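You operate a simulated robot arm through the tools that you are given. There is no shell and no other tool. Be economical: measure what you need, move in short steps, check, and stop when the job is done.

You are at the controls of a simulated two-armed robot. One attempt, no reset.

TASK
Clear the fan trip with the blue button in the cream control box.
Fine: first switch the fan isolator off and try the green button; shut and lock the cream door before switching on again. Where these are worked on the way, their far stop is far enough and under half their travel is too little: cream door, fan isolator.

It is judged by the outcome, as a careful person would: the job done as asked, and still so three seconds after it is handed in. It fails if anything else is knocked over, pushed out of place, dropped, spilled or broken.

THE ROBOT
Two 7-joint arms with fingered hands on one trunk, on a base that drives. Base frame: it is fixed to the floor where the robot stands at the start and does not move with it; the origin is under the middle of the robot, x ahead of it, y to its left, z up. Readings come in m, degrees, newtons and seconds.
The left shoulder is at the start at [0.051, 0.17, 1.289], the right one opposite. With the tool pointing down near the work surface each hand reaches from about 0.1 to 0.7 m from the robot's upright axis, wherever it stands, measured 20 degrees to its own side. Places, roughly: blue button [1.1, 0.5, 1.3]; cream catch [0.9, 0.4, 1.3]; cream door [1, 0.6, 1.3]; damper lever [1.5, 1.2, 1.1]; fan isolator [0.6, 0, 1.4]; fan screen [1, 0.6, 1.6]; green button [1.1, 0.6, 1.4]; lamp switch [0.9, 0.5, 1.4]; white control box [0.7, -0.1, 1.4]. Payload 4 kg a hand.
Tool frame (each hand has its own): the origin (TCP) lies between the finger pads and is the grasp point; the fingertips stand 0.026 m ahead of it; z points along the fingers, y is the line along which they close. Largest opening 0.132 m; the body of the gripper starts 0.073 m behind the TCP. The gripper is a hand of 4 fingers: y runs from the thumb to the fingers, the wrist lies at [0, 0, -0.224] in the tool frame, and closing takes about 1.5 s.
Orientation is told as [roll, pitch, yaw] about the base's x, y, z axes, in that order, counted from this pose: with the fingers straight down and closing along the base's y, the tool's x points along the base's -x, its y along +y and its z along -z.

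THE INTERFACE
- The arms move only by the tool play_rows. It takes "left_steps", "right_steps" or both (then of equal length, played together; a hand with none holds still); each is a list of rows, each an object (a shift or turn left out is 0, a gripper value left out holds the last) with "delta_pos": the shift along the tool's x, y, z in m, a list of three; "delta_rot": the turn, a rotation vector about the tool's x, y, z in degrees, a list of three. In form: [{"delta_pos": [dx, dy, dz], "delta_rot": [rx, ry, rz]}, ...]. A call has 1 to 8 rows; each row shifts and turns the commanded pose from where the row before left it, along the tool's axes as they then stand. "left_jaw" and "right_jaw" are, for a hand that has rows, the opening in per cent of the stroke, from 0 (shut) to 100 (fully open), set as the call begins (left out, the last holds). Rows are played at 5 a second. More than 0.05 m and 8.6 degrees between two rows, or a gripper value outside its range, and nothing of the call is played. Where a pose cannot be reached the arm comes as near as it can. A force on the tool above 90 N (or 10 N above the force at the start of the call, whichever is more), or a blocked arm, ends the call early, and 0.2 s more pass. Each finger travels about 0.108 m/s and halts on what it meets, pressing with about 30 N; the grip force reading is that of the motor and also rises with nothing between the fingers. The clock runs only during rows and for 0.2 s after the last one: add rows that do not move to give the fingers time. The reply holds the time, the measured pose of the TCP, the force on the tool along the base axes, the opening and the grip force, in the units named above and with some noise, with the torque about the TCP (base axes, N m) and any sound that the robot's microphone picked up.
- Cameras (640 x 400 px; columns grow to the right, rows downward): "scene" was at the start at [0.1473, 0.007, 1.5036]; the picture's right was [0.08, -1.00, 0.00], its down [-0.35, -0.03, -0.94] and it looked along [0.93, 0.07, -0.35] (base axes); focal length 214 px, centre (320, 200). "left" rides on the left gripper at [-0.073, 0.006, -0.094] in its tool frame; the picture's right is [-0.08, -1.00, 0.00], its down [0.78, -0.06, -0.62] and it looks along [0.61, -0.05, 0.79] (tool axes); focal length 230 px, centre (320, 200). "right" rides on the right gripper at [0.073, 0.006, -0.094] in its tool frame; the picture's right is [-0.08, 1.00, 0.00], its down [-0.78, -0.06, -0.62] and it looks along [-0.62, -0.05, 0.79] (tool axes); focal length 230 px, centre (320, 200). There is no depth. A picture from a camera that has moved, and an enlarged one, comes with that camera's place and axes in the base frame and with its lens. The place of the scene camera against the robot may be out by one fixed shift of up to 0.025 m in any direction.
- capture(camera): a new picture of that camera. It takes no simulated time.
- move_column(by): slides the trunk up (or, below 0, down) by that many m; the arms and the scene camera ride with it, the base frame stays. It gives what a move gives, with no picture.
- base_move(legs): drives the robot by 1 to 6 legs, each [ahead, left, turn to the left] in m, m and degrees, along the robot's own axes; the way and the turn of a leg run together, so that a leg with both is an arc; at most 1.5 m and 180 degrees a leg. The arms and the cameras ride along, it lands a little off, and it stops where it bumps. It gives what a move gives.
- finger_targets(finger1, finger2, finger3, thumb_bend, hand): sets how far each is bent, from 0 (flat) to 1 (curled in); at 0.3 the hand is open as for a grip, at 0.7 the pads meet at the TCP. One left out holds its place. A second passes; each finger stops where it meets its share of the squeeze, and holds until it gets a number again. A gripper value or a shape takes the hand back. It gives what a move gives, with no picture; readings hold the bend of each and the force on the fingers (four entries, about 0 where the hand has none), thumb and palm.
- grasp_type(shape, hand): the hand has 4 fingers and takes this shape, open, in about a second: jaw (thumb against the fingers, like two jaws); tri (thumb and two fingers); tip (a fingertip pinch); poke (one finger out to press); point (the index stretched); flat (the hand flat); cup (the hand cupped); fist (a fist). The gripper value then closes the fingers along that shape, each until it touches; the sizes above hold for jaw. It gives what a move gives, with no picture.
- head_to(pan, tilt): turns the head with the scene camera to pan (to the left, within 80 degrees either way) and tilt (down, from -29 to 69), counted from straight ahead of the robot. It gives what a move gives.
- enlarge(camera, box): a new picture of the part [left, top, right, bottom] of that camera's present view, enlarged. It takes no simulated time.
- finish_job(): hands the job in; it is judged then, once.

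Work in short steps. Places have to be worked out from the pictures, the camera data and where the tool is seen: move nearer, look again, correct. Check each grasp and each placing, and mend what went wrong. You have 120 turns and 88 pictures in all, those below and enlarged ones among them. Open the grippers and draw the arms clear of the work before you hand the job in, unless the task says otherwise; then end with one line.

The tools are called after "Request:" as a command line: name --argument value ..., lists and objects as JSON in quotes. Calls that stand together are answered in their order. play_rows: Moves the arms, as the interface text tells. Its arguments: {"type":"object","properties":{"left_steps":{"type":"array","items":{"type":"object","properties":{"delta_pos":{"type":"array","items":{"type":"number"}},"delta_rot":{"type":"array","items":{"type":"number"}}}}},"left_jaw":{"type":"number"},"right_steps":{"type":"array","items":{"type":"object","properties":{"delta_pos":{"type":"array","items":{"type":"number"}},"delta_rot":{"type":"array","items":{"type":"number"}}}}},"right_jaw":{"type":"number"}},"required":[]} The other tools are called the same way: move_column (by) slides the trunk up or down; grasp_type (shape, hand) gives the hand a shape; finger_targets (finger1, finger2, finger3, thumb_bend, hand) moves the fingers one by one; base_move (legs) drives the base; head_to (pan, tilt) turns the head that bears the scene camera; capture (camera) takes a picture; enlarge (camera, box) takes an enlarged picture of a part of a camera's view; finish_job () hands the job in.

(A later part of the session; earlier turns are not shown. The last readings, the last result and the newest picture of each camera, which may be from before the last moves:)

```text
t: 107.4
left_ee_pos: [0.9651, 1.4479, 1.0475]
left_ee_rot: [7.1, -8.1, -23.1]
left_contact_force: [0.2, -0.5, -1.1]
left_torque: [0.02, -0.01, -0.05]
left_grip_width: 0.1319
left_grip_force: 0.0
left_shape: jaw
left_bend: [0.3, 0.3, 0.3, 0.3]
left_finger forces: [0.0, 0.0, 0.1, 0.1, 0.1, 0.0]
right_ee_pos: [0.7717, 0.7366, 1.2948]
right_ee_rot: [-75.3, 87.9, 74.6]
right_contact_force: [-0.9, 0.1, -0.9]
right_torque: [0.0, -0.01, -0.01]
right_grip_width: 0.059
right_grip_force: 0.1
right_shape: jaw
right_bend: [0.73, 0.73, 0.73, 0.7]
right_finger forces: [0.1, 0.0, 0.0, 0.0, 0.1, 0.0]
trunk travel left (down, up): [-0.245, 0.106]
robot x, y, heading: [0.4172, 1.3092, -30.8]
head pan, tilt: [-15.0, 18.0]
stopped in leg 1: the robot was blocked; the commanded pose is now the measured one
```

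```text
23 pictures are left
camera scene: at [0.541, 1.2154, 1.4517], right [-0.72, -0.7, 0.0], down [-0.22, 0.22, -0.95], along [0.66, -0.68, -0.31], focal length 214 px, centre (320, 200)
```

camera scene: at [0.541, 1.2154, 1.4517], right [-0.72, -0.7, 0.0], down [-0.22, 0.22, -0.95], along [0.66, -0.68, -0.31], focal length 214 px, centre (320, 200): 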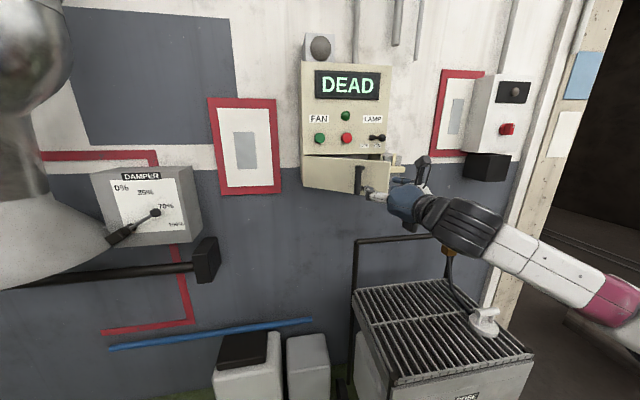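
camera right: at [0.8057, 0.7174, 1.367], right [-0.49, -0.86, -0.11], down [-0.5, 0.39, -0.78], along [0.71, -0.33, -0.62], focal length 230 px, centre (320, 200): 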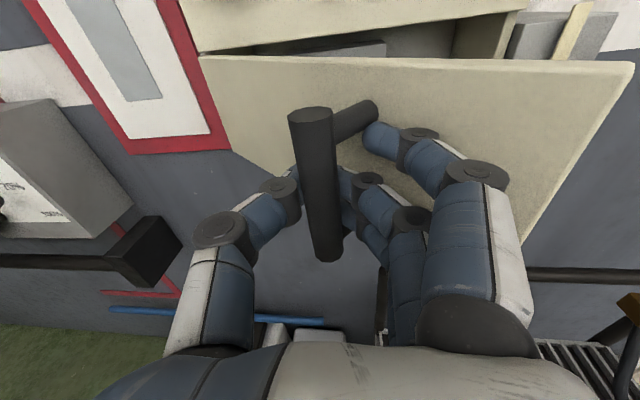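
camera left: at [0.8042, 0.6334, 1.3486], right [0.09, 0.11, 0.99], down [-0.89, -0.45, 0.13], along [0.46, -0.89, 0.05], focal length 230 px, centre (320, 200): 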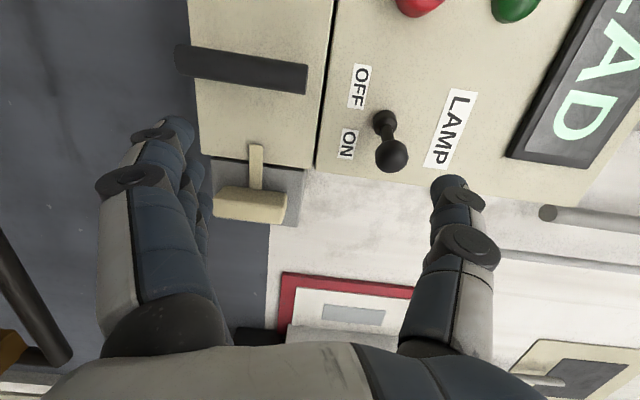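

The base touched something behind (the bin), so I won't go back further. I move ahead a little and right, bringing the right hand to the open side of the door to push it from inside.

Request:
base_move --legs '[[0.04, 0, 0.7], [0, -0.18, 0]]'

Request:
play_rows --right_steps '[{}, {}, {}, {}, {}, {}]' --right_jaw 0

Request:
capture --camera "right"

```text
t: 109.4
left_ee_pos: [0.9076, 1.2801, 1.0483]
left_ee_rot: [7.2, -8.4, -22.4]
left_contact_force: [-0.7, -0.1, -0.8]
left_torque: [0.03, -0.06, -0.01]
left_grip_width: 0.132
left_grip_force: 0.0
left_shape: jaw
left_bend: [0.3, 0.3, 0.3, 0.3]
left_finger forces: [0.1, 0.0, 0.1, 0.1, 0.1, 0.0]
right_ee_pos: [0.7227, 0.5664, 1.2963]
right_ee_rot: [-77.8, 87.9, 72.7]
right_contact_force: [0.1, 0.3, 0.1]
right_torque: [0.0, 0.0, 0.04]
right_grip_width: 0.0587
right_grip_force: 0.1
right_shape: jaw
right_bend: [0.73, 0.73, 0.73, 0.7]
right_finger forces: [0.0, 0.1, 0.0, 0.1, 0.1, 0.0]
trunk travel left (down, up): [-0.245, 0.106]
robot x, y, heading: [0.36, 1.1333, -30.2]
head pan, tilt: [-15.0, 18.0]
```

```text
t: 110.8
left_ee_pos: [0.9089, 1.2806, 1.0473]
left_ee_rot: [7.0, -8.3, -22.4]
left_contact_force: [0.0, -0.1, 0.3]
left_torque: [0.02, -0.02, -0.01]
left_grip_width: 0.132
left_grip_force: 0.0
left_shape: jaw
left_bend: [0.3, 0.3, 0.3, 0.3]
left_finger forces: [0.0, 0.1, 0.0, 0.2, 0.0, 0.0]
right_ee_pos: [0.7229, 0.5678, 1.2965]
right_ee_rot: [-77.4, 87.9, 73.2]
right_contact_force: [0.3, -0.1, -0.8]
right_torque: [0.0, -0.02, 0.0]
right_grip_width: 0.0
right_grip_force: 29.8
right_shape: jaw
right_bend: [0.69, 0.57, 0.69, 0.67]
right_finger forces: [0.0, 0.0, 0.0, 0.0, 0.0, 0.0]
trunk travel left (down, up): [-0.245, 0.106]
robot x, y, heading: [0.3622, 1.1365, -29.8]
head pan, tilt: [-15.0, 18.0]
```

```text
22 pictures are left
camera right: at [0.6381, 0.6073, 1.3699], right [-0.49, -0.86, -0.11], down [-0.5, 0.38, -0.78], along [0.72, -0.32, -0.62], focal length 230 px, centre (320, 200)
```

right: 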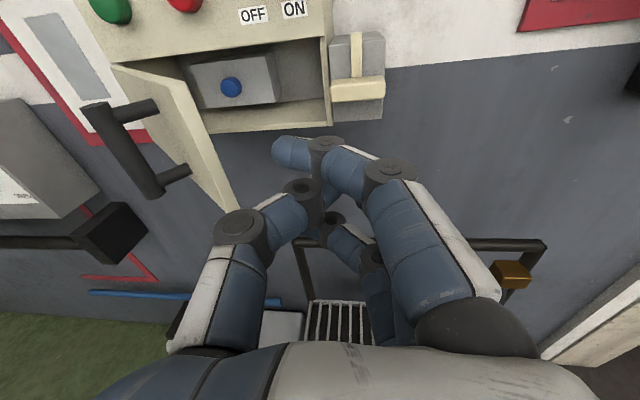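

The blue button is visible on a grey box inside. I advance the closed right hand past the door's free edge, then push the door further open leftward.

Request:
play_rows --right_steps '[{"delta_pos": [0, 0, 0.035]}, {"delta_pos": [0, 0, 0.035]}, {"delta_pos": [0, 0, 0.035]}, {"delta_pos": [0, 0, 0.035]}, {}]'

Request:
base_move --legs '[[0, 0.1, 0]]'

Request:
capture --camera "right"

```text
t: 112.0
left_ee_pos: [0.9066, 1.2797, 1.0474]
left_ee_rot: [7.0, -8.3, -22.4]
left_contact_force: [-0.7, -0.1, 0.7]
left_torque: [0.01, -0.02, -0.01]
left_grip_width: 0.1322
left_grip_force: 0.1
left_shape: jaw
left_bend: [0.3, 0.3, 0.3, 0.3]
left_finger forces: [0.0, 0.1, 0.1, 0.1, 0.0, 0.1]
right_ee_pos: [0.8447, 0.4989, 1.2953]
right_ee_rot: [-73.8, 87.9, 76.7]
right_contact_force: [-0.2, 0.0, -0.4]
right_torque: [-0.02, 0.01, 0.01]
right_grip_width: 0.0
right_grip_force: 29.9
right_shape: jaw
right_bend: [0.69, 0.57, 0.69, 0.67]
right_finger forces: [0.0, 0.0, 0.1, 0.0, 0.0, 0.0]
trunk travel left (down, up): [-0.245, 0.106]
robot x, y, heading: [0.3565, 1.132, -30.2]
head pan, tilt: [-15.0, 18.0]
```

```text
t: 113.2
left_ee_pos: [0.958, 1.3654, 1.0454]
left_ee_rot: [6.9, -8.3, -22.5]
left_contact_force: [0.6, 0.1, 0.3]
left_torque: [-0.02, 0.0, -0.01]
left_grip_width: 0.1321
left_grip_force: 0.0
left_shape: jaw
left_bend: [0.3, 0.3, 0.3, 0.3]
left_finger forces: [0.0, 0.0, 0.1, 0.0, 0.0, 0.1]
right_ee_pos: [0.8936, 0.5838, 1.2955]
right_ee_rot: [-72.7, 88.0, 77.9]
right_contact_force: [1.0, 0.3, 0.5]
right_torque: [0.05, 0.02, -0.03]
right_grip_width: 0.0003
right_grip_force: 30.4
right_shape: jaw
right_bend: [0.69, 0.57, 0.69, 0.67]
right_finger forces: [0.0, 0.0, 0.0, 0.0, 0.0, 0.0]
trunk travel left (down, up): [-0.245, 0.106]
robot x, y, heading: [0.4128, 1.2205, -29.9]
head pan, tilt: [-15.0, 18.0]
```

```text
21 pictures are left
camera right: at [0.8088, 0.6234, 1.37], right [-0.49, -0.87, -0.11], down [-0.5, 0.38, -0.78], along [0.71, -0.32, -0.62], focal length 230 px, centre (320, 200)
```

right: 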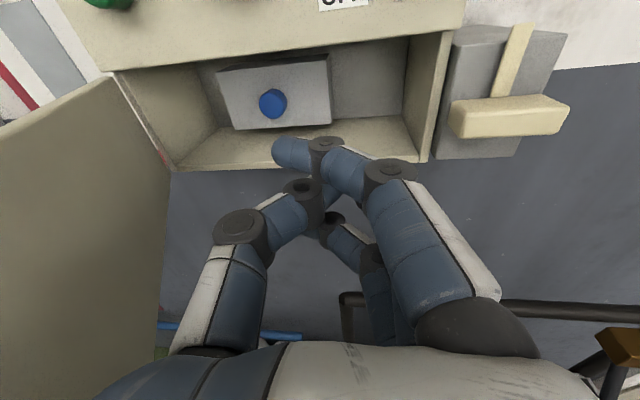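

The door is now about 80–90° open. I push a little more to get it close to its stop.

Request:
base_move --legs '[[0, 0.09, 0]]'

Request:
capture --camera "right"

Request:
capture --camera "scene"

```text
t: 114.3
left_ee_pos: [1.0013, 1.4432, 1.048]
left_ee_rot: [6.9, -8.2, -22.4]
left_contact_force: [-0.1, 0.7, 0.8]
left_torque: [-0.03, 0.04, -0.02]
left_grip_width: 0.1319
left_grip_force: 0.1
left_shape: jaw
left_bend: [0.3, 0.3, 0.3, 0.3]
left_finger forces: [0.0, 0.1, 0.1, 0.1, 0.1, 0.0]
right_ee_pos: [0.9377, 0.6599, 1.2957]
right_ee_rot: [-72.8, 88.0, 77.8]
right_contact_force: [0.0, 0.7, -0.1]
right_torque: [0.01, 0.01, -0.03]
right_grip_width: 0.0003
right_grip_force: 30.3
right_shape: jaw
right_bend: [0.69, 0.57, 0.69, 0.67]
right_finger forces: [0.0, 0.0, 0.0, 0.0, 0.0, 0.0]
trunk travel left (down, up): [-0.245, 0.106]
robot x, y, heading: [0.4546, 1.2989, -30.2]
head pan, tilt: [-15.0, 18.0]
```

```text
20 pictures are left
camera right: at [0.8531, 0.7006, 1.37], right [-0.49, -0.87, -0.11], down [-0.5, 0.38, -0.78], along [0.71, -0.32, -0.62], focal length 230 px, centre (320, 200)
```

right: 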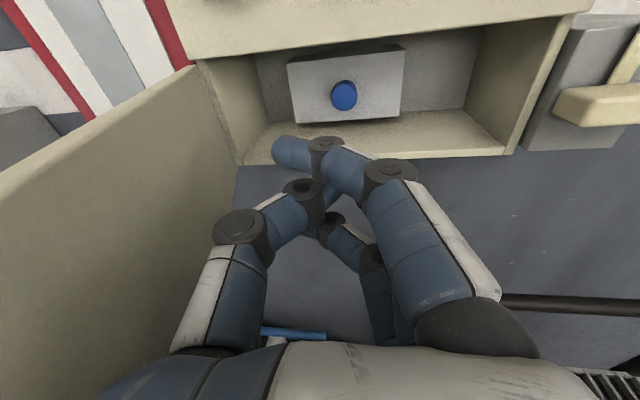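

```text
19 pictures are left
camera scene: at [0.5801, 1.2059, 1.4519], right [-0.71, -0.71, 0.0], down [-0.22, 0.22, -0.95], along [0.67, -0.67, -0.31], focal length 214 px, centre (320, 200)
```

scene: 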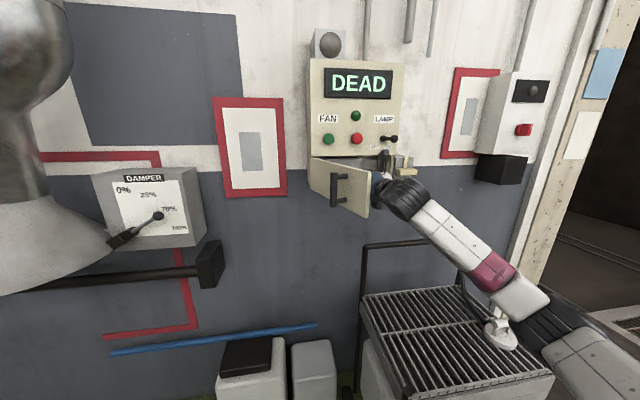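

Door is ~84° open, clear of its halfway mark. The blue button triangulates to s=1.017, z=1.293, d≈0.689. I back the hand off a little and extend only the middle finger so the hand fits the opening.

Request:
play_rows --right_steps '[{"delta_pos": [0, 0, -0.03]}, {"delta_pos": [0, 0, -0.03]}, {}]'

Request:
finger_targets --hand "right" --finger1 1 --finger2 0.5 --finger3 1 --thumb_bend 1

Request:
capture --camera "right"

```text
t: 115.1
left_ee_pos: [1.0017, 1.4418, 1.0471]
left_ee_rot: [7.0, -8.4, -22.4]
left_contact_force: [0.4, 0.3, 0.4]
left_torque: [0.02, 0.02, -0.01]
left_grip_width: 0.1321
left_grip_force: 0.0
left_shape: jaw
left_bend: [0.3, 0.3, 0.3, 0.3]
left_finger forces: [0.1, 0.0, 0.0, 0.0, 0.1, 0.0]
right_ee_pos: [0.8855, 0.6905, 1.2948]
right_ee_rot: [-71.9, 87.8, 78.8]
right_contact_force: [0.0, -1.0, 1.4]
right_torque: [-0.02, 0.0, 0.03]
right_grip_width: 0.0
right_grip_force: 30.2
right_shape: jaw
right_bend: [0.69, 0.57, 0.69, 0.67]
right_finger forces: [0.1, 0.0, 0.0, 0.0, 0.0, 0.1]
trunk travel left (down, up): [-0.245, 0.106]
robot x, y, heading: [0.454, 1.2965, -29.9]
head pan, tilt: [-15.0, 18.0]
```

```text
t: 116.1
left_ee_pos: [1.0021, 1.4408, 1.0476]
left_ee_rot: [6.9, -8.3, -22.4]
left_contact_force: [-0.3, 0.2, 1.4]
left_torque: [0.02, 0.0, 0.01]
left_grip_width: 0.132
left_grip_force: 0.1
left_shape: jaw
left_bend: [0.3, 0.3, 0.3, 0.3]
left_finger forces: [0.0, 0.0, 0.1, 0.0, 0.1, 0.0]
right_ee_pos: [0.8849, 0.6896, 1.297]
right_ee_rot: [-73.2, 88.0, 77.4]
right_contact_force: [1.3, -0.2, 0.7]
right_torque: [0.02, 0.02, 0.02]
right_grip_width: 0.0395
right_grip_force: 0.1
right_shape: fingers
right_bend: [1.0, 0.5, 1.0, 1.0]
right_finger forces: [0.1, 0.0, 0.0, 0.0, 0.1, 0.0]
trunk travel left (down, up): [-0.245, 0.106]
robot x, y, heading: [0.4556, 1.2998, -29.8]
head pan, tilt: [-15.0, 18.0]
```

```text
18 pictures are left
camera right: at [0.8003, 0.7289, 1.3703], right [-0.49, -0.87, -0.11], down [-0.5, 0.38, -0.78], along [0.71, -0.32, -0.62], focal length 230 px, centre (320, 200)
```

right: 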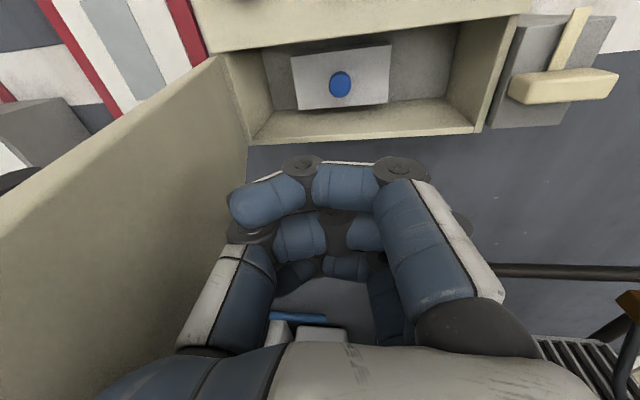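

The middle finger is hidden beneath the index. I calibrate with the index at the same bend, since it's visible and has the same geometry.

Request:
finger_targets --hand "right" --finger1 0.5 --finger2 0.5

Request:
capture --camera "right"

```text
t: 117.1
left_ee_pos: [1.0013, 1.4424, 1.047]
left_ee_rot: [7.2, -8.4, -22.4]
left_contact_force: [0.7, 0.3, -0.2]
left_torque: [-0.01, -0.02, -0.02]
left_grip_width: 0.1318
left_grip_force: 0.0
left_shape: jaw
left_bend: [0.3, 0.3, 0.3, 0.3]
left_finger forces: [0.0, 0.0, 0.0, 0.0, 0.0, 0.1]
right_ee_pos: [0.8844, 0.6881, 1.2963]
right_ee_rot: [-73.1, 87.8, 77.5]
right_contact_force: [-0.3, -0.2, -0.6]
right_torque: [0.01, 0.0, 0.01]
right_grip_width: 0.0393
right_grip_force: 0.2
right_shape: fingers
right_bend: [0.5, 0.5, 1.0, 1.0]
right_finger forces: [0.0, 0.0, 0.0, 0.0, 0.1, 0.0]
trunk travel left (down, up): [-0.245, 0.106]
robot x, y, heading: [0.4543, 1.3007, -30.0]
head pan, tilt: [-15.0, 18.0]
```

```text
17 pictures are left
camera right: at [0.8003, 0.7289, 1.3703], right [-0.49, -0.87, -0.11], down [-0.5, 0.38, -0.78], along [0.71, -0.32, -0.62], focal length 230 px, centre (320, 200)
```

right: 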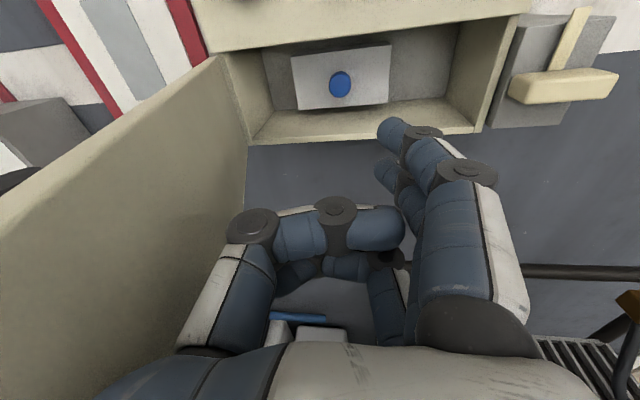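

Both fingertips sit at about tool y=0.037, z=0.027. I drive 11 cm ahead to have the reach, then check alignment with the blue button.

Request:
base_move --legs '[[0.11, 0.005, 0]]'

Request:
capture --camera "right"

```text
t: 118.3
left_ee_pos: [1.0989, 1.392, 1.0462]
left_ee_rot: [7.0, -8.3, -22.3]
left_contact_force: [0.6, -0.1, 0.1]
left_torque: [0.02, -0.01, 0.0]
left_grip_width: 0.1319
left_grip_force: 0.1
left_shape: jaw
left_bend: [0.3, 0.3, 0.3, 0.3]
left_finger forces: [0.0, 0.0, 0.0, 0.0, 0.1, 0.0]
right_ee_pos: [0.9835, 0.6387, 1.2953]
right_ee_rot: [-71.8, 87.9, 78.8]
right_contact_force: [0.3, -0.4, -1.2]
right_torque: [0.0, 0.0, 0.0]
right_grip_width: 0.0387
right_grip_force: 0.0
right_shape: fingers
right_bend: [0.5, 0.5, 1.0, 1.0]
right_finger forces: [0.1, 0.0, 0.0, 0.1, 0.0, 0.0]
trunk travel left (down, up): [-0.245, 0.106]
robot x, y, heading: [0.5515, 1.2446, -30.1]
head pan, tilt: [-15.0, 18.0]
```

```text
16 pictures are left
camera right: at [0.8988, 0.6781, 1.3698], right [-0.49, -0.87, -0.11], down [-0.5, 0.38, -0.78], along [0.71, -0.32, -0.62], focal length 230 px, centre (320, 200)
```

right: 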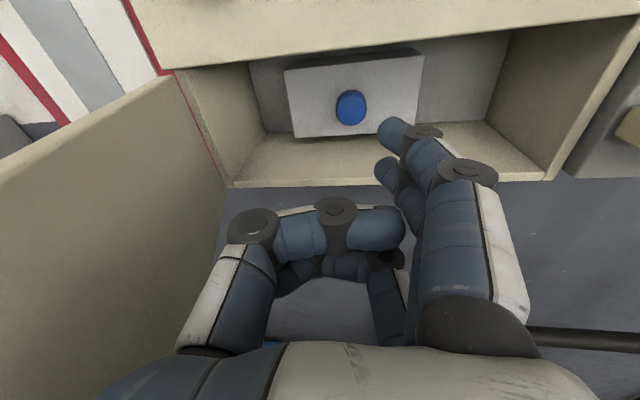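

Aligned within a centimetre. I correct slightly and advance 10 cm into the compartment.

Request:
play_rows --right_steps '[{"delta_pos": [-0.002, -0.004, 0.025]}, {"delta_pos": [-0.002, -0.003, 0.025]}, {"delta_pos": [0, 0, 0.025]}, {"delta_pos": [0, 0, 0.025]}, {}]'

Request:
capture --camera "right"

```text
t: 119.5
left_ee_pos: [1.098, 1.3927, 1.047]
left_ee_rot: [7.0, -8.4, -22.4]
left_contact_force: [0.3, 0.4, 0.0]
left_torque: [-0.01, -0.01, 0.02]
left_grip_width: 0.132
left_grip_force: 0.1
left_shape: jaw
left_bend: [0.3, 0.3, 0.3, 0.3]
left_finger forces: [0.0, 0.0, 0.1, 0.0, 0.0, 0.0]
right_ee_pos: [1.0632, 0.5892, 1.2882]
right_ee_rot: [-71.2, 88.0, 79.5]
right_contact_force: [0.4, 0.2, 0.3]
right_torque: [0.01, -0.02, 0.02]
right_grip_width: 0.039
right_grip_force: 0.1
right_shape: fingers
right_bend: [0.5, 0.5, 1.0, 1.0]
right_finger forces: [0.0, 0.0, 0.0, 0.0, 0.0, 0.0]
right hand out of reach, approached as far as the arm can: row 3, 4
trunk travel left (down, up): [-0.245, 0.106]
robot x, y, heading: [0.5503, 1.2454, -29.8]
head pan, tilt: [-15.0, 18.0]
```

```text
15 pictures are left
camera right: at [0.9786, 0.628, 1.3617], right [-0.49, -0.87, -0.11], down [-0.5, 0.38, -0.78], along [0.71, -0.32, -0.62], focal length 230 px, centre (320, 200)
```

right: 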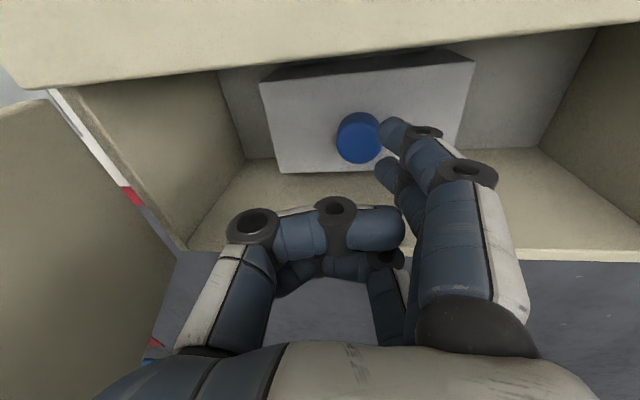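

Tips ~3.5 cm from the button and ~1 cm right of its centre. I shift the base 2 cm ahead and 3 cm left, compensate with the arm, and stay just short.

Request:
base_move --legs '[[0.015, 0.03, 0]]'

Request:
play_rows --right_steps '[{"delta_pos": [0.001, 0.012, 0]}, {"delta_pos": [0, 0.01, 0.004]}, {}]'

Request:
capture --camera "right"

```text
t: 120.3
left_ee_pos: [1.1273, 1.411, 1.0461]
left_ee_rot: [7.1, -8.3, -22.5]
left_contact_force: [0.5, -0.5, -0.3]
left_torque: [-0.05, 0.04, -0.02]
left_grip_width: 0.1319
left_grip_force: 0.0
left_shape: jaw
left_bend: [0.3, 0.3, 0.3, 0.3]
left_finger forces: [0.1, 0.1, 0.0, 0.0, 0.0, 0.0]
right_ee_pos: [1.092, 0.6072, 1.2876]
right_ee_rot: [-69.2, 87.9, 81.5]
right_contact_force: [0.0, -0.4, 0.3]
right_torque: [0.0, 0.01, -0.05]
right_grip_width: 0.0393
right_grip_force: 0.0
right_shape: fingers
right_bend: [0.5, 0.5, 1.0, 1.0]
right_finger forces: [0.1, 0.1, 0.0, 0.0, 0.1, 0.0]
trunk travel left (down, up): [-0.245, 0.106]
robot x, y, heading: [0.58, 1.2625, -30.0]
head pan, tilt: [-15.0, 18.0]
```

```text
t: 121.1
left_ee_pos: [1.1265, 1.4099, 1.0467]
left_ee_rot: [7.0, -8.4, -22.3]
left_contact_force: [-0.3, -0.1, 0.1]
left_torque: [-0.02, -0.05, -0.02]
left_grip_width: 0.132
left_grip_force: 0.1
left_shape: jaw
left_bend: [0.3, 0.3, 0.3, 0.3]
left_finger forces: [0.0, 0.1, 0.0, 0.0, 0.0, 0.0]
right_ee_pos: [1.0836, 0.5859, 1.2875]
right_ee_rot: [-72.0, 87.9, 78.9]
right_contact_force: [-1.1, 1.5, 0.2]
right_torque: [-0.03, -0.01, -0.06]
right_grip_width: 0.039
right_grip_force: 1.0
right_shape: fingers
right_bend: [0.5, 0.51, 1.0, 1.0]
right_finger forces: [0.0, 1.9, 0.1, 0.1, 0.0, 0.1]
trunk travel left (down, up): [-0.245, 0.106]
robot x, y, heading: [0.5811, 1.2684, -30.0]
head pan, tilt: [-15.0, 18.0]
heard: click
```

```text
14 pictures are left
camera right: at [0.9986, 0.6253, 1.3621], right [-0.49, -0.87, -0.11], down [-0.5, 0.38, -0.78], along [0.71, -0.32, -0.62], focal length 230 px, centre (320, 200)
```

right: 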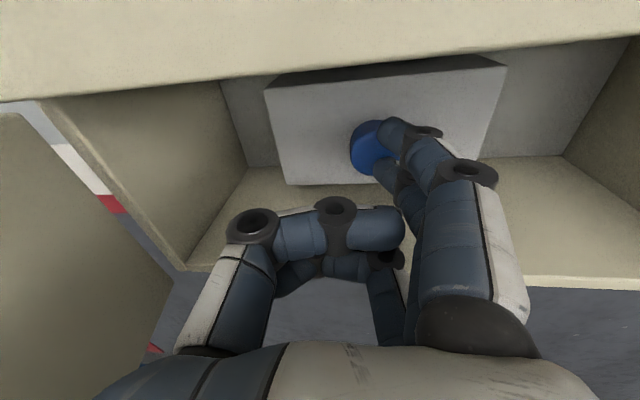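

Contact and a click. I press a little further to be sure it registers.

Request:
play_rows --right_steps '[{"delta_pos": [0, -0.002, 0.006]}, {"delta_pos": [0, -0.002, 0.006]}, {"delta_pos": [0, 0, 0.004]}, {}]'

Request:
enlarge --camera "scene" --box '[240, 20, 460, 240]'

```text
t: 122.1
left_ee_pos: [1.1214, 1.4121, 1.0491]
left_ee_rot: [7.1, -8.6, -22.4]
left_contact_force: [0.7, -0.2, -0.7]
left_torque: [-0.01, 0.0, -0.01]
left_grip_width: 0.132
left_grip_force: 0.0
left_shape: jaw
left_bend: [0.3, 0.3, 0.3, 0.3]
left_finger forces: [0.1, 0.0, 0.0, 0.0, 0.0, 0.0]
right_ee_pos: [1.0936, 0.5842, 1.2914]
right_ee_rot: [-78.8, 87.9, 71.9]
right_contact_force: [-35.8, 22.5, -9.8]
right_torque: [0.55, 0.03, -1.86]
right_grip_width: 0.0394
right_grip_force: 21.2
right_shape: fingers
right_bend: [0.5, 0.58, 1.0, 1.0]
right_finger forces: [0.0, 42.5, 0.0, 0.1, 0.0, 0.1]
trunk travel left (down, up): [-0.245, 0.106]
robot x, y, heading: [0.58, 1.2657, -30.0]
head pan, tilt: [-15.0, 18.0]
```

```text
1.82 times, centred on (350, 130) of scene
camera zoom: at [0.6985, 1.176, 1.4526], right [-0.71, -0.71, 0.0], down [-0.21, 0.22, -0.95], along [0.67, -0.67, -0.3], focal length 390 px, centre (266, 327)
```

zoom: 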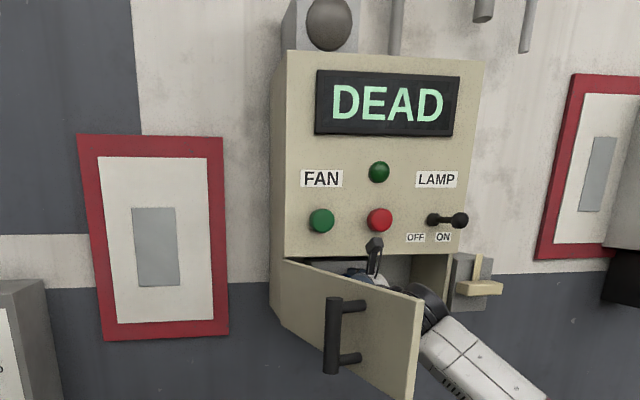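

Blue pressed firmly (42 N, click). I withdraw the hand from the compartment and back off.

Request:
play_rows --right_steps '[{"delta_pos": [0, 0.002, -0.03]}, {"delta_pos": [0, 0.002, -0.03]}, {"delta_pos": [0, 0, -0.03]}, {"delta_pos": [0, 0, -0.03]}, {"delta_pos": [0, 0, -0.03]}, {}]'

Request:
base_move --legs '[[-0.06, 0, 0]]'

Request:
grasp_type --hand "right" --shape "fist"

Request:
move_column --by -0.17

Request:
capture --camera "right"

```text
t: 123.5
left_ee_pos: [1.1266, 1.4092, 1.0479]
left_ee_rot: [7.0, -8.3, -22.4]
left_contact_force: [-0.3, -1.2, -0.5]
left_torque: [0.03, 0.01, 0.0]
left_grip_width: 0.132
left_grip_force: 0.0
left_shape: jaw
left_bend: [0.3, 0.3, 0.3, 0.3]
left_finger forces: [0.0, 0.0, 0.0, 0.0, 0.1, 0.0]
right_ee_pos: [0.9664, 0.651, 1.2877]
right_ee_rot: [-69.8, 87.8, 81.0]
right_contact_force: [0.3, 0.3, 0.0]
right_torque: [0.0, 0.01, -0.01]
right_grip_width: 0.0394
right_grip_force: 0.1
right_shape: fingers
right_bend: [0.5, 0.5, 1.0, 1.0]
right_finger forces: [0.0, 0.0, 0.0, 0.0, 0.1, 0.1]
trunk travel left (down, up): [-0.245, 0.106]
robot x, y, heading: [0.5798, 1.2641, -29.8]
head pan, tilt: [-15.0, 18.0]
```

```text
t: 124.5
left_ee_pos: [1.0728, 1.4401, 1.0478]
left_ee_rot: [7.0, -8.4, -22.4]
left_contact_force: [-1.2, 0.8, -0.2]
left_torque: [-0.01, -0.04, -0.03]
left_grip_width: 0.1321
left_grip_force: 0.1
left_shape: jaw
left_bend: [0.3, 0.3, 0.3, 0.3]
left_finger forces: [0.0, 0.1, 0.0, 0.0, 0.0, 0.0]
right_ee_pos: [0.9141, 0.6815, 1.289]
right_ee_rot: [-72.6, 87.9, 78.3]
right_contact_force: [-0.9, 0.1, -0.4]
right_torque: [-0.02, -0.02, 0.01]
right_grip_width: 0.0393
right_grip_force: 0.1
right_shape: fingers
right_bend: [0.5, 0.5, 1.0, 1.0]
right_finger forces: [0.0, 0.0, 0.0, 0.0, 0.0, 0.0]
trunk travel left (down, up): [-0.245, 0.106]
robot x, y, heading: [0.5298, 1.2943, -29.9]
head pan, tilt: [-15.0, 18.0]
```

```text
t: 125.4
left_ee_pos: [1.0741, 1.4402, 1.0472]
left_ee_rot: [7.1, -8.2, -22.4]
left_contact_force: [-0.6, 0.0, -0.7]
left_torque: [-0.01, -0.01, 0.01]
left_grip_width: 0.1321
left_grip_force: 0.1
left_shape: jaw
left_bend: [0.3, 0.3, 0.3, 0.3]
left_finger forces: [0.0, 0.1, 0.1, 0.0, 0.0, 0.0]
right_ee_pos: [0.9142, 0.6803, 1.2869]
right_ee_rot: [-70.9, 88.0, 79.7]
right_contact_force: [-0.2, 0.3, 0.7]
right_torque: [0.0, 0.01, -0.01]
right_grip_width: 0.0001
right_grip_force: 0.2
right_shape: fist
right_bend: [1.0, 0.8, 1.0, 0.88]
right_finger forces: [0.1, 0.0, 0.1, 0.0, 0.1, 0.0]
trunk travel left (down, up): [-0.245, 0.106]
robot x, y, heading: [0.5257, 1.2985, -29.6]
head pan, tilt: [-15.0, 18.0]
```

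```text
t: 127.3
left_ee_pos: [1.0789, 1.4376, 0.8125]
left_ee_rot: [8.7, 4.2, -22.5]
left_contact_force: [0.5, 0.1, -0.1]
left_torque: [0.01, -0.04, 0.0]
left_grip_width: 0.1317
left_grip_force: 0.1
left_shape: jaw
left_bend: [0.3, 0.3, 0.3, 0.3]
left_finger forces: [0.1, 0.0, 0.1, 0.0, 0.0, 0.0]
right_ee_pos: [0.9139, 0.682, 1.1199]
right_ee_rot: [-74.9, 88.0, 75.8]
right_contact_force: [-1.1, 0.1, -0.3]
right_torque: [-0.04, 0.01, 0.01]
right_grip_width: 0.0
right_grip_force: 0.1
right_shape: fist
right_bend: [0.99, 0.8, 1.0, 0.88]
right_finger forces: [0.1, 0.1, 0.0, 0.0, 0.0, 0.0]
trunk travel left (down, up): [-0.075, 0.276]
robot x, y, heading: [0.528, 1.2966, -29.9]
head pan, tilt: [-15.0, 18.0]
```

```text
12 pictures are left
camera right: at [0.8291, 0.721, 1.1941], right [-0.49, -0.87, -0.11], down [-0.5, 0.38, -0.78], along [0.72, -0.32, -0.62], focal length 230 px, centre (320, 200)
```

right: 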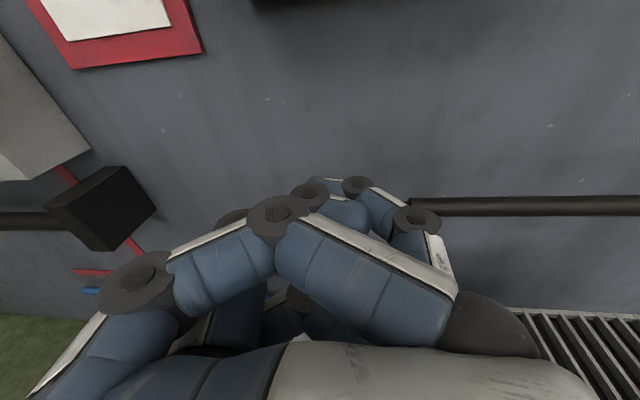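

To close the door I'll straddle its free edge from below. Roll 180° limits the arm sideways, so I roll the right hand back to the easier orientation while it is below the door.

Request:
play_rows --right_steps '[{"delta_rot": [0, 0, -8.4]}, {"delta_rot": [0, 0, -8.4]}, {"delta_rot": [0, 0, -8.4]}, {"delta_rot": [0, 0, -8.4]}, {"delta_rot": [0, 0, -8.4]}, {"delta_rot": [0, 0, -8.4]}, {"delta_rot": [0, 0, -8.4]}, {"delta_rot": [0, 0, -8.4]}]'

Request:
play_rows --right_steps '[{"delta_rot": [0, 0, -8.4]}, {"delta_rot": [0, 0, -8.4]}, {"delta_rot": [0, 0, -8.4]}, {"delta_rot": [0, 0, -8.4]}, {"delta_rot": [0, 0, -8.4]}, {"delta_rot": [0, 0, -8.4]}, {"delta_rot": [0, 0, -8.4]}, {"delta_rot": [0, 0, -8.4]}]'

Request:
play_rows --right_steps '[{"delta_rot": [0, 0, -8.4]}, {"delta_rot": [0, 0, -8.4]}, {"delta_rot": [0, 0, -8.4]}, {"delta_rot": [0, 0, -8.4]}, {"delta_rot": [0, 0, -8.4]}, {"delta_pos": [0, 0.03, -0.03]}, {"delta_pos": [0, 0.03, -0.03]}, {}]'

```text
t: 129.1
left_ee_pos: [1.0803, 1.437, 0.8129]
left_ee_rot: [8.8, 4.2, -22.5]
left_contact_force: [0.0, 0.3, -0.7]
left_torque: [0.02, -0.01, 0.02]
left_grip_width: 0.1319
left_grip_force: 0.0
left_shape: jaw
left_bend: [0.3, 0.3, 0.3, 0.3]
left_finger forces: [0.1, 0.1, 0.0, 0.0, 0.0, 0.1]
right_ee_pos: [0.9155, 0.6819, 1.118]
right_ee_rot: [89.2, 24.7, -119.7]
right_contact_force: [-0.4, 0.9, 0.0]
right_torque: [0.0, 0.0, 0.04]
right_grip_width: 0.0
right_grip_force: 0.1
right_shape: fist
right_bend: [0.99, 0.8, 1.0, 0.88]
right_finger forces: [0.0, 0.0, 0.1, 0.0, 0.1, 0.0]
trunk travel left (down, up): [-0.075, 0.276]
robot x, y, heading: [0.5242, 1.2932, -29.9]
head pan, tilt: [-15.0, 18.0]
```

```text
t: 130.9
left_ee_pos: [1.0799, 1.4373, 0.8122]
left_ee_rot: [8.6, 4.2, -22.5]
left_contact_force: [-0.3, 0.3, 0.7]
left_torque: [0.05, 0.01, 0.04]
left_grip_width: 0.1321
left_grip_force: 0.0
left_shape: jaw
left_bend: [0.3, 0.3, 0.3, 0.3]
left_finger forces: [0.0, 0.1, 0.0, 0.1, 0.0, 0.0]
right_ee_pos: [0.9156, 0.682, 1.1179]
right_ee_rot: [89.0, -42.6, -118.6]
right_contact_force: [-0.4, 0.8, 0.6]
right_torque: [0.0, 0.02, -0.01]
right_grip_width: 0.0
right_grip_force: 0.1
right_shape: fist
right_bend: [0.98, 0.8, 1.0, 0.88]
right_finger forces: [0.1, 0.1, 0.1, 0.0, 0.0, 0.0]
trunk travel left (down, up): [-0.075, 0.276]
robot x, y, heading: [0.5212, 1.2973, -30.1]
head pan, tilt: [-15.0, 18.0]
```

```text
t: 132.7
left_ee_pos: [1.0796, 1.4368, 0.8128]
left_ee_rot: [8.7, 4.2, -22.5]
left_contact_force: [0.2, -0.4, 0.5]
left_torque: [-0.02, -0.01, -0.05]
left_grip_width: 0.132
left_grip_force: 0.0
left_shape: jaw
left_bend: [0.3, 0.3, 0.3, 0.3]
left_finger forces: [0.0, 0.0, 0.0, 0.1, 0.1, 0.0]
right_ee_pos: [0.9222, 0.7314, 1.1403]
right_ee_rot: [82.9, -84.4, -112.1]
right_contact_force: [0.3, 1.0, 0.0]
right_torque: [0.01, 0.01, -0.02]
right_grip_width: 0.0003
right_grip_force: 0.0
right_shape: fist
right_bend: [0.98, 0.8, 1.0, 0.88]
right_finger forces: [0.1, 0.0, 0.1, 0.0, 0.0, 0.0]
right hand out of reach, approached as far as the arm can: row 6, 7
trunk travel left (down, up): [-0.075, 0.276]
robot x, y, heading: [0.5252, 1.2925, -29.9]
head pan, tilt: [-15.0, 18.0]
```

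The arm reaches close-in better when the hand is higher relative to the shoulder. I lower the trunk 5 cm more and raise/withdraw the hand correspondingly.

Request:
move_column --by -0.06

Request:
play_rows --right_steps '[{"delta_pos": [-0.03, 0, 0]}, {"delta_pos": [-0.02, 0.01, -0.02]}, {"delta_pos": [0, 0.01, -0.03]}, {"delta_pos": [0, 0.01, -0.03]}, {}]'

```text
t: 133.7
left_ee_pos: [1.0795, 1.4378, 0.7509]
left_ee_rot: [8.6, 4.8, -22.4]
left_contact_force: [-0.1, 0.2, 0.3]
left_torque: [-0.03, -0.01, 0.0]
left_grip_width: 0.1318
left_grip_force: 0.1
left_shape: jaw
left_bend: [0.3, 0.3, 0.3, 0.3]
left_finger forces: [0.0, 0.0, 0.0, 0.0, 0.0, 0.0]
right_ee_pos: [0.9661, 0.7067, 0.9875]
right_ee_rot: [25.8, -77.1, -55.7]
right_contact_force: [-0.3, 0.3, 0.6]
right_torque: [0.01, -0.01, -0.03]
right_grip_width: 0.0
right_grip_force: 0.1
right_shape: fist
right_bend: [0.98, 0.8, 1.0, 0.88]
right_finger forces: [0.1, 0.0, 0.1, 0.0, 0.1, 0.0]
trunk travel left (down, up): [-0.015, 0.336]
robot x, y, heading: [0.5306, 1.2948, -29.7]
head pan, tilt: [-15.0, 18.0]
```

```text
t: 134.9
left_ee_pos: [1.0802, 1.4373, 0.7502]
left_ee_rot: [8.7, 5.0, -22.4]
left_contact_force: [-0.3, 0.0, 0.3]
left_torque: [0.03, -0.03, 0.01]
left_grip_width: 0.132
left_grip_force: 0.0
left_shape: jaw
left_bend: [0.3, 0.3, 0.3, 0.3]
left_finger forces: [0.1, 0.0, 0.0, 0.0, 0.1, 0.0]
right_ee_pos: [0.9516, 0.7356, 1.0755]
right_ee_rot: [25.4, -76.8, -55.2]
right_contact_force: [-0.2, 0.4, -0.5]
right_torque: [-0.01, -0.01, 0.02]
right_grip_width: 0.0
right_grip_force: 0.1
right_shape: fist
right_bend: [0.98, 0.8, 1.0, 0.88]
right_finger forces: [0.1, 0.0, 0.0, 0.0, 0.1, 0.0]
right hand out of reach, approached as far as the arm can: row 3, 4
trunk travel left (down, up): [-0.015, 0.336]
robot x, y, heading: [0.528, 1.2953, -30.1]
head pan, tilt: [-15.0, 18.0]
```

The right arm is awkward for this. Better: use the left hand in its natural tool-down pose to push the door shut from its left side. First I move right in steps with the trunk raised again, keeping hands clear.

Request:
base_move --legs '[[0, -0.25, 0]]'

Request:
play_rows --right_steps '[{"delta_pos": [-0.01, -0.03, 0.01]}, {"delta_pos": [-0.01, -0.03, 0]}, {"delta_pos": [0, -0.03, 0]}, {}]'

Request:
move_column --by 0.1

```text
t: 136.7
left_ee_pos: [0.9549, 1.2181, 0.7504]
left_ee_rot: [8.7, 5.0, -22.5]
left_contact_force: [0.3, 1.0, 0.2]
left_torque: [0.01, 0.02, 0.01]
left_grip_width: 0.1322
left_grip_force: 0.0
left_shape: jaw
left_bend: [0.3, 0.3, 0.3, 0.3]
left_finger forces: [0.0, 0.0, 0.0, 0.1, 0.0, 0.0]
right_ee_pos: [0.8254, 0.5149, 1.0757]
right_ee_rot: [25.5, -76.8, -55.4]
right_contact_force: [-0.5, -0.2, -0.4]
right_torque: [-0.02, 0.01, 0.02]
right_grip_width: 0.0002
right_grip_force: 0.0
right_shape: fist
right_bend: [0.98, 0.8, 1.0, 0.87]
right_finger forces: [0.1, 0.0, 0.0, 0.0, 0.1, 0.0]
trunk travel left (down, up): [-0.015, 0.336]
robot x, y, heading: [0.4017, 1.0815, -30.2]
head pan, tilt: [-15.0, 18.0]
```

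```text
t: 137.7
left_ee_pos: [0.9545, 1.219, 0.7505]
left_ee_rot: [8.7, 5.0, -22.6]
left_contact_force: [-0.6, -0.4, 0.0]
left_torque: [0.01, -0.01, -0.02]
left_grip_width: 0.132
left_grip_force: 0.0
left_shape: jaw
left_bend: [0.3, 0.3, 0.3, 0.3]
left_finger forces: [0.0, 0.0, 0.0, 0.0, 0.0, 0.0]
right_ee_pos: [0.79, 0.4295, 1.0848]
right_ee_rot: [25.3, -76.7, -55.3]
right_contact_force: [-0.6, -0.4, 0.2]
right_torque: [-0.02, 0.02, 0.02]
right_grip_width: 0.0
right_grip_force: 0.1
right_shape: fist
right_bend: [0.98, 0.8, 1.0, 0.87]
right_finger forces: [0.0, 0.0, 0.0, 0.0, 0.0, 0.0]
trunk travel left (down, up): [-0.015, 0.336]
robot x, y, heading: [0.4034, 1.0827, -30.1]
head pan, tilt: [-15.0, 18.0]
```

```text
t: 139.1
left_ee_pos: [0.9556, 1.2179, 0.8484]
left_ee_rot: [8.6, 5.1, -22.5]
left_contact_force: [0.1, 0.3, 0.1]
left_torque: [-0.02, 0.01, 0.03]
left_grip_width: 0.1321
left_grip_force: 0.1
left_shape: jaw
left_bend: [0.3, 0.3, 0.3, 0.3]
left_finger forces: [0.0, 0.0, 0.0, 0.0, 0.0, 0.1]
right_ee_pos: [0.7908, 0.4301, 1.1819]
right_ee_rot: [25.0, -76.6, -54.9]
right_contact_force: [-0.6, 0.3, -0.6]
right_torque: [-0.04, 0.0, -0.01]
right_grip_width: 0.0001
right_grip_force: 0.2
right_shape: fist
right_bend: [0.98, 0.79, 0.99, 0.87]
right_finger forces: [0.1, 0.0, 0.0, 0.0, 0.0, 0.0]
trunk travel left (down, up): [-0.115, 0.236]
robot x, y, heading: [0.4023, 1.0749, -30.1]
head pan, tilt: [-15.0, 18.0]
```

Clear so far. I raise the trunk back to its original height and continue right, so the left hand ends left of the open door.

Request:
move_column --by 0.185

Request:
base_move --legs '[[0, -0.22, 0]]'

Request:
head_to --pan 20 --tilt 20

Request:
capture --camera "scene"

```text
t: 141.1
left_ee_pos: [0.9551, 1.2197, 1.034]
left_ee_rot: [8.7, 5.0, -22.6]
left_contact_force: [0.1, -0.1, 0.1]
left_torque: [-0.02, -0.02, -0.02]
left_grip_width: 0.1319
left_grip_force: 0.0
left_shape: jaw
left_bend: [0.3, 0.3, 0.3, 0.3]
left_finger forces: [0.1, 0.0, 0.1, 0.0, 0.0, 0.0]
right_ee_pos: [0.7905, 0.4308, 1.3675]
right_ee_rot: [25.3, -76.7, -55.3]
right_contact_force: [0.0, 0.5, 0.3]
right_torque: [0.02, -0.05, 0.01]
right_grip_width: 0.0
right_grip_force: 0.0
right_shape: fist
right_bend: [0.98, 0.79, 0.98, 0.87]
right_finger forces: [0.0, 0.0, 0.0, 0.1, 0.0, 0.0]
trunk travel left (down, up): [-0.3, 0.051]
robot x, y, heading: [0.404, 1.0784, -30.1]
head pan, tilt: [-15.0, 18.0]
```

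```text
t: 142.8
left_ee_pos: [0.8443, 1.0281, 1.0358]
left_ee_rot: [8.6, 5.1, -22.5]
left_contact_force: [0.0, -0.5, 0.6]
left_torque: [0.02, 0.01, 0.01]
left_grip_width: 0.132
left_grip_force: 0.1
left_shape: jaw
left_bend: [0.3, 0.3, 0.3, 0.3]
left_finger forces: [0.0, 0.0, 0.0, 0.0, 0.0, 0.0]
right_ee_pos: [0.6794, 0.2402, 1.3693]
right_ee_rot: [25.5, -76.8, -55.4]
right_contact_force: [0.1, -0.5, 0.1]
right_torque: [-0.01, -0.02, -0.03]
right_grip_width: 0.0
right_grip_force: 0.0
right_shape: fist
right_bend: [0.98, 0.79, 0.98, 0.87]
right_finger forces: [0.0, 0.1, 0.1, 0.0, 0.0, 0.1]
trunk travel left (down, up): [-0.3, 0.051]
robot x, y, heading: [0.2913, 0.887, -30.0]
head pan, tilt: [-15.0, 18.0]
```

```text
t: 143.8
left_ee_pos: [0.8441, 1.0289, 1.034]
left_ee_rot: [8.7, 5.0, -22.5]
left_contact_force: [-0.9, 1.0, -0.3]
left_torque: [0.02, -0.02, 0.0]
left_grip_width: 0.132
left_grip_force: 0.0
left_shape: jaw
left_bend: [0.3, 0.3, 0.3, 0.3]
left_finger forces: [0.0, 0.0, 0.1, 0.0, 0.0, 0.0]
right_ee_pos: [0.6792, 0.2401, 1.3689]
right_ee_rot: [25.3, -76.9, -55.3]
right_contact_force: [-0.2, 0.0, -0.3]
right_torque: [0.03, 0.0, 0.01]
right_grip_width: 0.0003
right_grip_force: 0.0
right_shape: fist
right_bend: [0.98, 0.79, 0.98, 0.87]
right_finger forces: [0.1, 0.1, 0.1, 0.0, 0.1, 0.0]
trunk travel left (down, up): [-0.3, 0.051]
robot x, y, heading: [0.2919, 0.8869, -30.2]
head pan, tilt: [20.0, 20.0]
```

```text
11 pictures are left
camera scene: at [0.4321, 0.8494, 1.5047], right [-0.18, -0.98, 0.0], down [-0.34, 0.06, -0.94], along [0.93, -0.17, -0.34], focal length 214 px, centre (320, 200)
```

scene: 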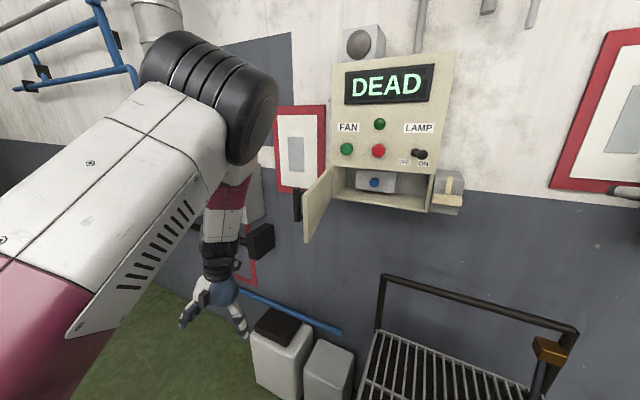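

Clear view: door ~90° open, left hand hanging to its left. I close the left hand, lift it to handle height and tilt it forward.

Request:
play_rows --left_steps '[{"delta_pos": [0, 0, -0.043]}, {"delta_pos": [0, 0, -0.043]}, {"delta_pos": [0, 0, -0.043]}, {"delta_pos": [0, 0, -0.043]}, {"delta_pos": [0, 0, -0.043]}, {"delta_pos": [0, 0, -0.043]}, {}]' --left_jaw 0

Request:
play_rows --left_steps '[{"delta_rot": [0, -7.5, 0]}, {"delta_rot": [0, -7.5, 0]}, {"delta_rot": [0, -7.5, 0]}, {"delta_rot": [0, -7.5, 0]}, {"delta_rot": [0, -7.5, 0]}, {"delta_rot": [0, -7.5, 0]}, {}]'

Request:
capture --camera "scene"

```text
t: 145.4
left_ee_pos: [0.849, 0.983, 1.29]
left_ee_rot: [8.8, 5.0, -22.5]
left_contact_force: [0.3, -0.6, 0.2]
left_torque: [-0.01, 0.02, 0.01]
left_grip_width: 0.0
left_grip_force: 29.6
left_shape: jaw
left_bend: [0.69, 0.57, 0.69, 0.67]
left_finger forces: [0.1, 0.0, 0.1, 0.0, 0.0, 0.0]
right_ee_pos: [0.6792, 0.2392, 1.3687]
right_ee_rot: [25.3, -76.9, -55.2]
right_contact_force: [-0.8, 0.4, -0.2]
right_torque: [0.0, 0.02, 0.04]
right_grip_width: 0.0
right_grip_force: 0.1
right_shape: fist
right_bend: [0.98, 0.8, 0.98, 0.86]
right_finger forces: [0.0, 0.1, 0.0, 0.1, 0.0, 0.0]
trunk travel left (down, up): [-0.3, 0.051]
robot x, y, heading: [0.2909, 0.8874, -30.3]
head pan, tilt: [20.0, 20.0]
```

```text
t: 147.0
left_ee_pos: [0.8715, 0.9935, 1.27]
left_ee_rot: [6.1, -39.5, -26.5]
left_contact_force: [0.0, -0.7, 0.4]
left_torque: [0.02, -0.01, -0.02]
left_grip_width: 0.0
left_grip_force: 30.4
left_shape: jaw
left_bend: [0.69, 0.57, 0.69, 0.67]
left_finger forces: [0.0, 0.0, 0.1, 0.0, 0.0, 0.1]
left hand out of reach, approached as far as the arm can: row 4, 5, 6
right_ee_pos: [0.6792, 0.2404, 1.3689]
right_ee_rot: [25.4, -76.8, -55.3]
right_contact_force: [-0.1, 0.3, 0.7]
right_torque: [0.03, 0.02, 0.02]
right_grip_width: 0.0
right_grip_force: 0.0
right_shape: fist
right_bend: [0.98, 0.8, 0.98, 0.86]
right_finger forces: [0.1, 0.0, 0.0, 0.1, 0.0, 0.1]
trunk travel left (down, up): [-0.3, 0.051]
robot x, y, heading: [0.2925, 0.8875, -30.2]
head pan, tilt: [20.0, 20.0]
```

```text
10 pictures are left
camera scene: at [0.4316, 0.85, 1.5253], right [-0.17, -0.99, 0.0], down [-0.13, 0.02, -0.99], along [0.98, -0.17, -0.13], focal length 214 px, centre (320, 200)
```

scene: 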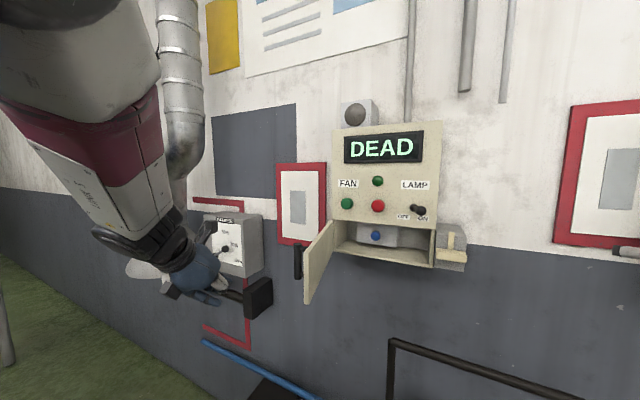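

Next, base 5 cm ahead and the left hand 11 cm forward, so it sits left of the handle.

Request:
base_move --legs '[[0.05, 0, 0]]'

Request:
play_rows --left_steps '[{"delta_pos": [-0.035, 0, 0.016]}, {"delta_pos": [-0.035, 0, 0.016]}, {"delta_pos": [-0.035, 0, 0.016]}, {}]'

```text
t: 147.9
left_ee_pos: [0.9158, 0.9698, 1.2679]
left_ee_rot: [6.0, -39.0, -26.4]
left_contact_force: [-0.3, -0.2, -0.6]
left_torque: [-0.01, 0.06, 0.0]
left_grip_width: 0.0
left_grip_force: 29.9
left_shape: jaw
left_bend: [0.69, 0.57, 0.69, 0.67]
left_finger forces: [0.1, 0.1, 0.1, 0.1, 0.0, 0.1]
right_ee_pos: [0.7247, 0.2148, 1.3674]
right_ee_rot: [25.3, -76.7, -55.1]
right_contact_force: [0.4, -0.6, -0.9]
right_torque: [-0.05, -0.01, -0.03]
right_grip_width: 0.0
right_grip_force: 0.1
right_shape: fist
right_bend: [0.98, 0.8, 0.98, 0.86]
right_finger forces: [0.0, 0.0, 0.1, 0.0, 0.0, 0.0]
trunk travel left (down, up): [-0.3, 0.051]
robot x, y, heading: [0.3319, 0.8603, -30.0]
head pan, tilt: [20.0, 20.0]
```

```text
t: 148.9
left_ee_pos: [1.0166, 0.927, 1.2966]
left_ee_rot: [6.1, -39.0, -26.4]
left_contact_force: [0.0, 0.1, -0.4]
left_torque: [0.02, 0.02, 0.02]
left_grip_width: 0.0001
left_grip_force: 30.0
left_shape: jaw
left_bend: [0.69, 0.57, 0.69, 0.67]
left_finger forces: [0.0, 0.1, 0.1, 0.0, 0.1, 0.1]
right_ee_pos: [0.7216, 0.2151, 1.3693]
right_ee_rot: [25.5, -76.8, -55.5]
right_contact_force: [-0.2, -0.9, 0.5]
right_torque: [-0.02, -0.02, 0.01]
right_grip_width: 0.0
right_grip_force: 0.0
right_shape: fist
right_bend: [0.98, 0.8, 0.98, 0.85]
right_finger forces: [0.0, 0.1, 0.1, 0.0, 0.1, 0.0]
trunk travel left (down, up): [-0.3, 0.051]
robot x, y, heading: [0.3348, 0.8617, -30.2]
head pan, tilt: [20.0, 20.0]
```

Left hand is at s=1.31, d=0.417, left of the handle. I push right with the arm.

Request:
play_rows --left_steps '[{"delta_pos": [0, -0.03, 0]}, {"delta_pos": [0, -0.03, 0]}, {"delta_pos": [0, -0.03, 0]}, {"delta_pos": [0, -0.03, 0]}, {"delta_pos": [0, -0.03, 0]}, {}]'

Request:
capture --camera "scene"

```text
t: 150.3
left_ee_pos: [0.9657, 0.8003, 1.278]
left_ee_rot: [0.8, -38.2, -21.6]
left_contact_force: [0.7, 1.3, 0.7]
left_torque: [-0.07, 0.01, -0.01]
left_grip_width: 0.0
left_grip_force: 30.0
left_shape: jaw
left_bend: [0.69, 0.57, 0.69, 0.67]
left_finger forces: [0.0, 0.1, 0.0, 0.0, 0.1, 0.0]
right_ee_pos: [0.7229, 0.2161, 1.3701]
right_ee_rot: [25.3, -76.7, -55.3]
right_contact_force: [-0.2, 0.0, -0.5]
right_torque: [0.0, -0.04, -0.01]
right_grip_width: 0.0001
right_grip_force: 0.1
right_shape: fist
right_bend: [0.98, 0.8, 0.98, 0.85]
right_finger forces: [0.0, 0.1, 0.0, 0.0, 0.1, 0.1]
trunk travel left (down, up): [-0.3, 0.051]
robot x, y, heading: [0.3348, 0.866, -30.0]
head pan, tilt: [20.0, 20.0]
```

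```text
9 pictures are left
camera scene: at [0.4751, 0.8266, 1.5084], right [-0.16, -0.99, 0.0], down [-0.3, 0.05, -0.95], along [0.94, -0.15, -0.3], focal length 214 px, centre (320, 200)
```

scene: 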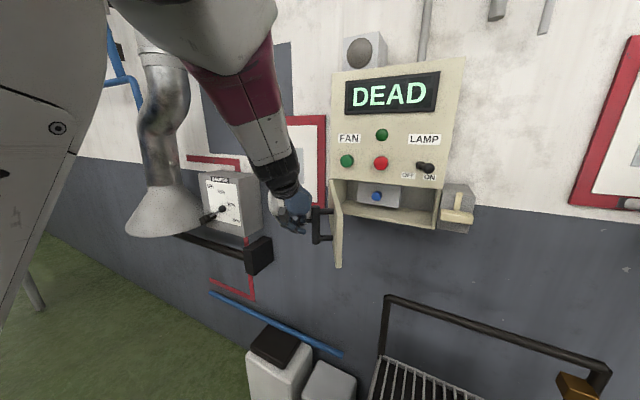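

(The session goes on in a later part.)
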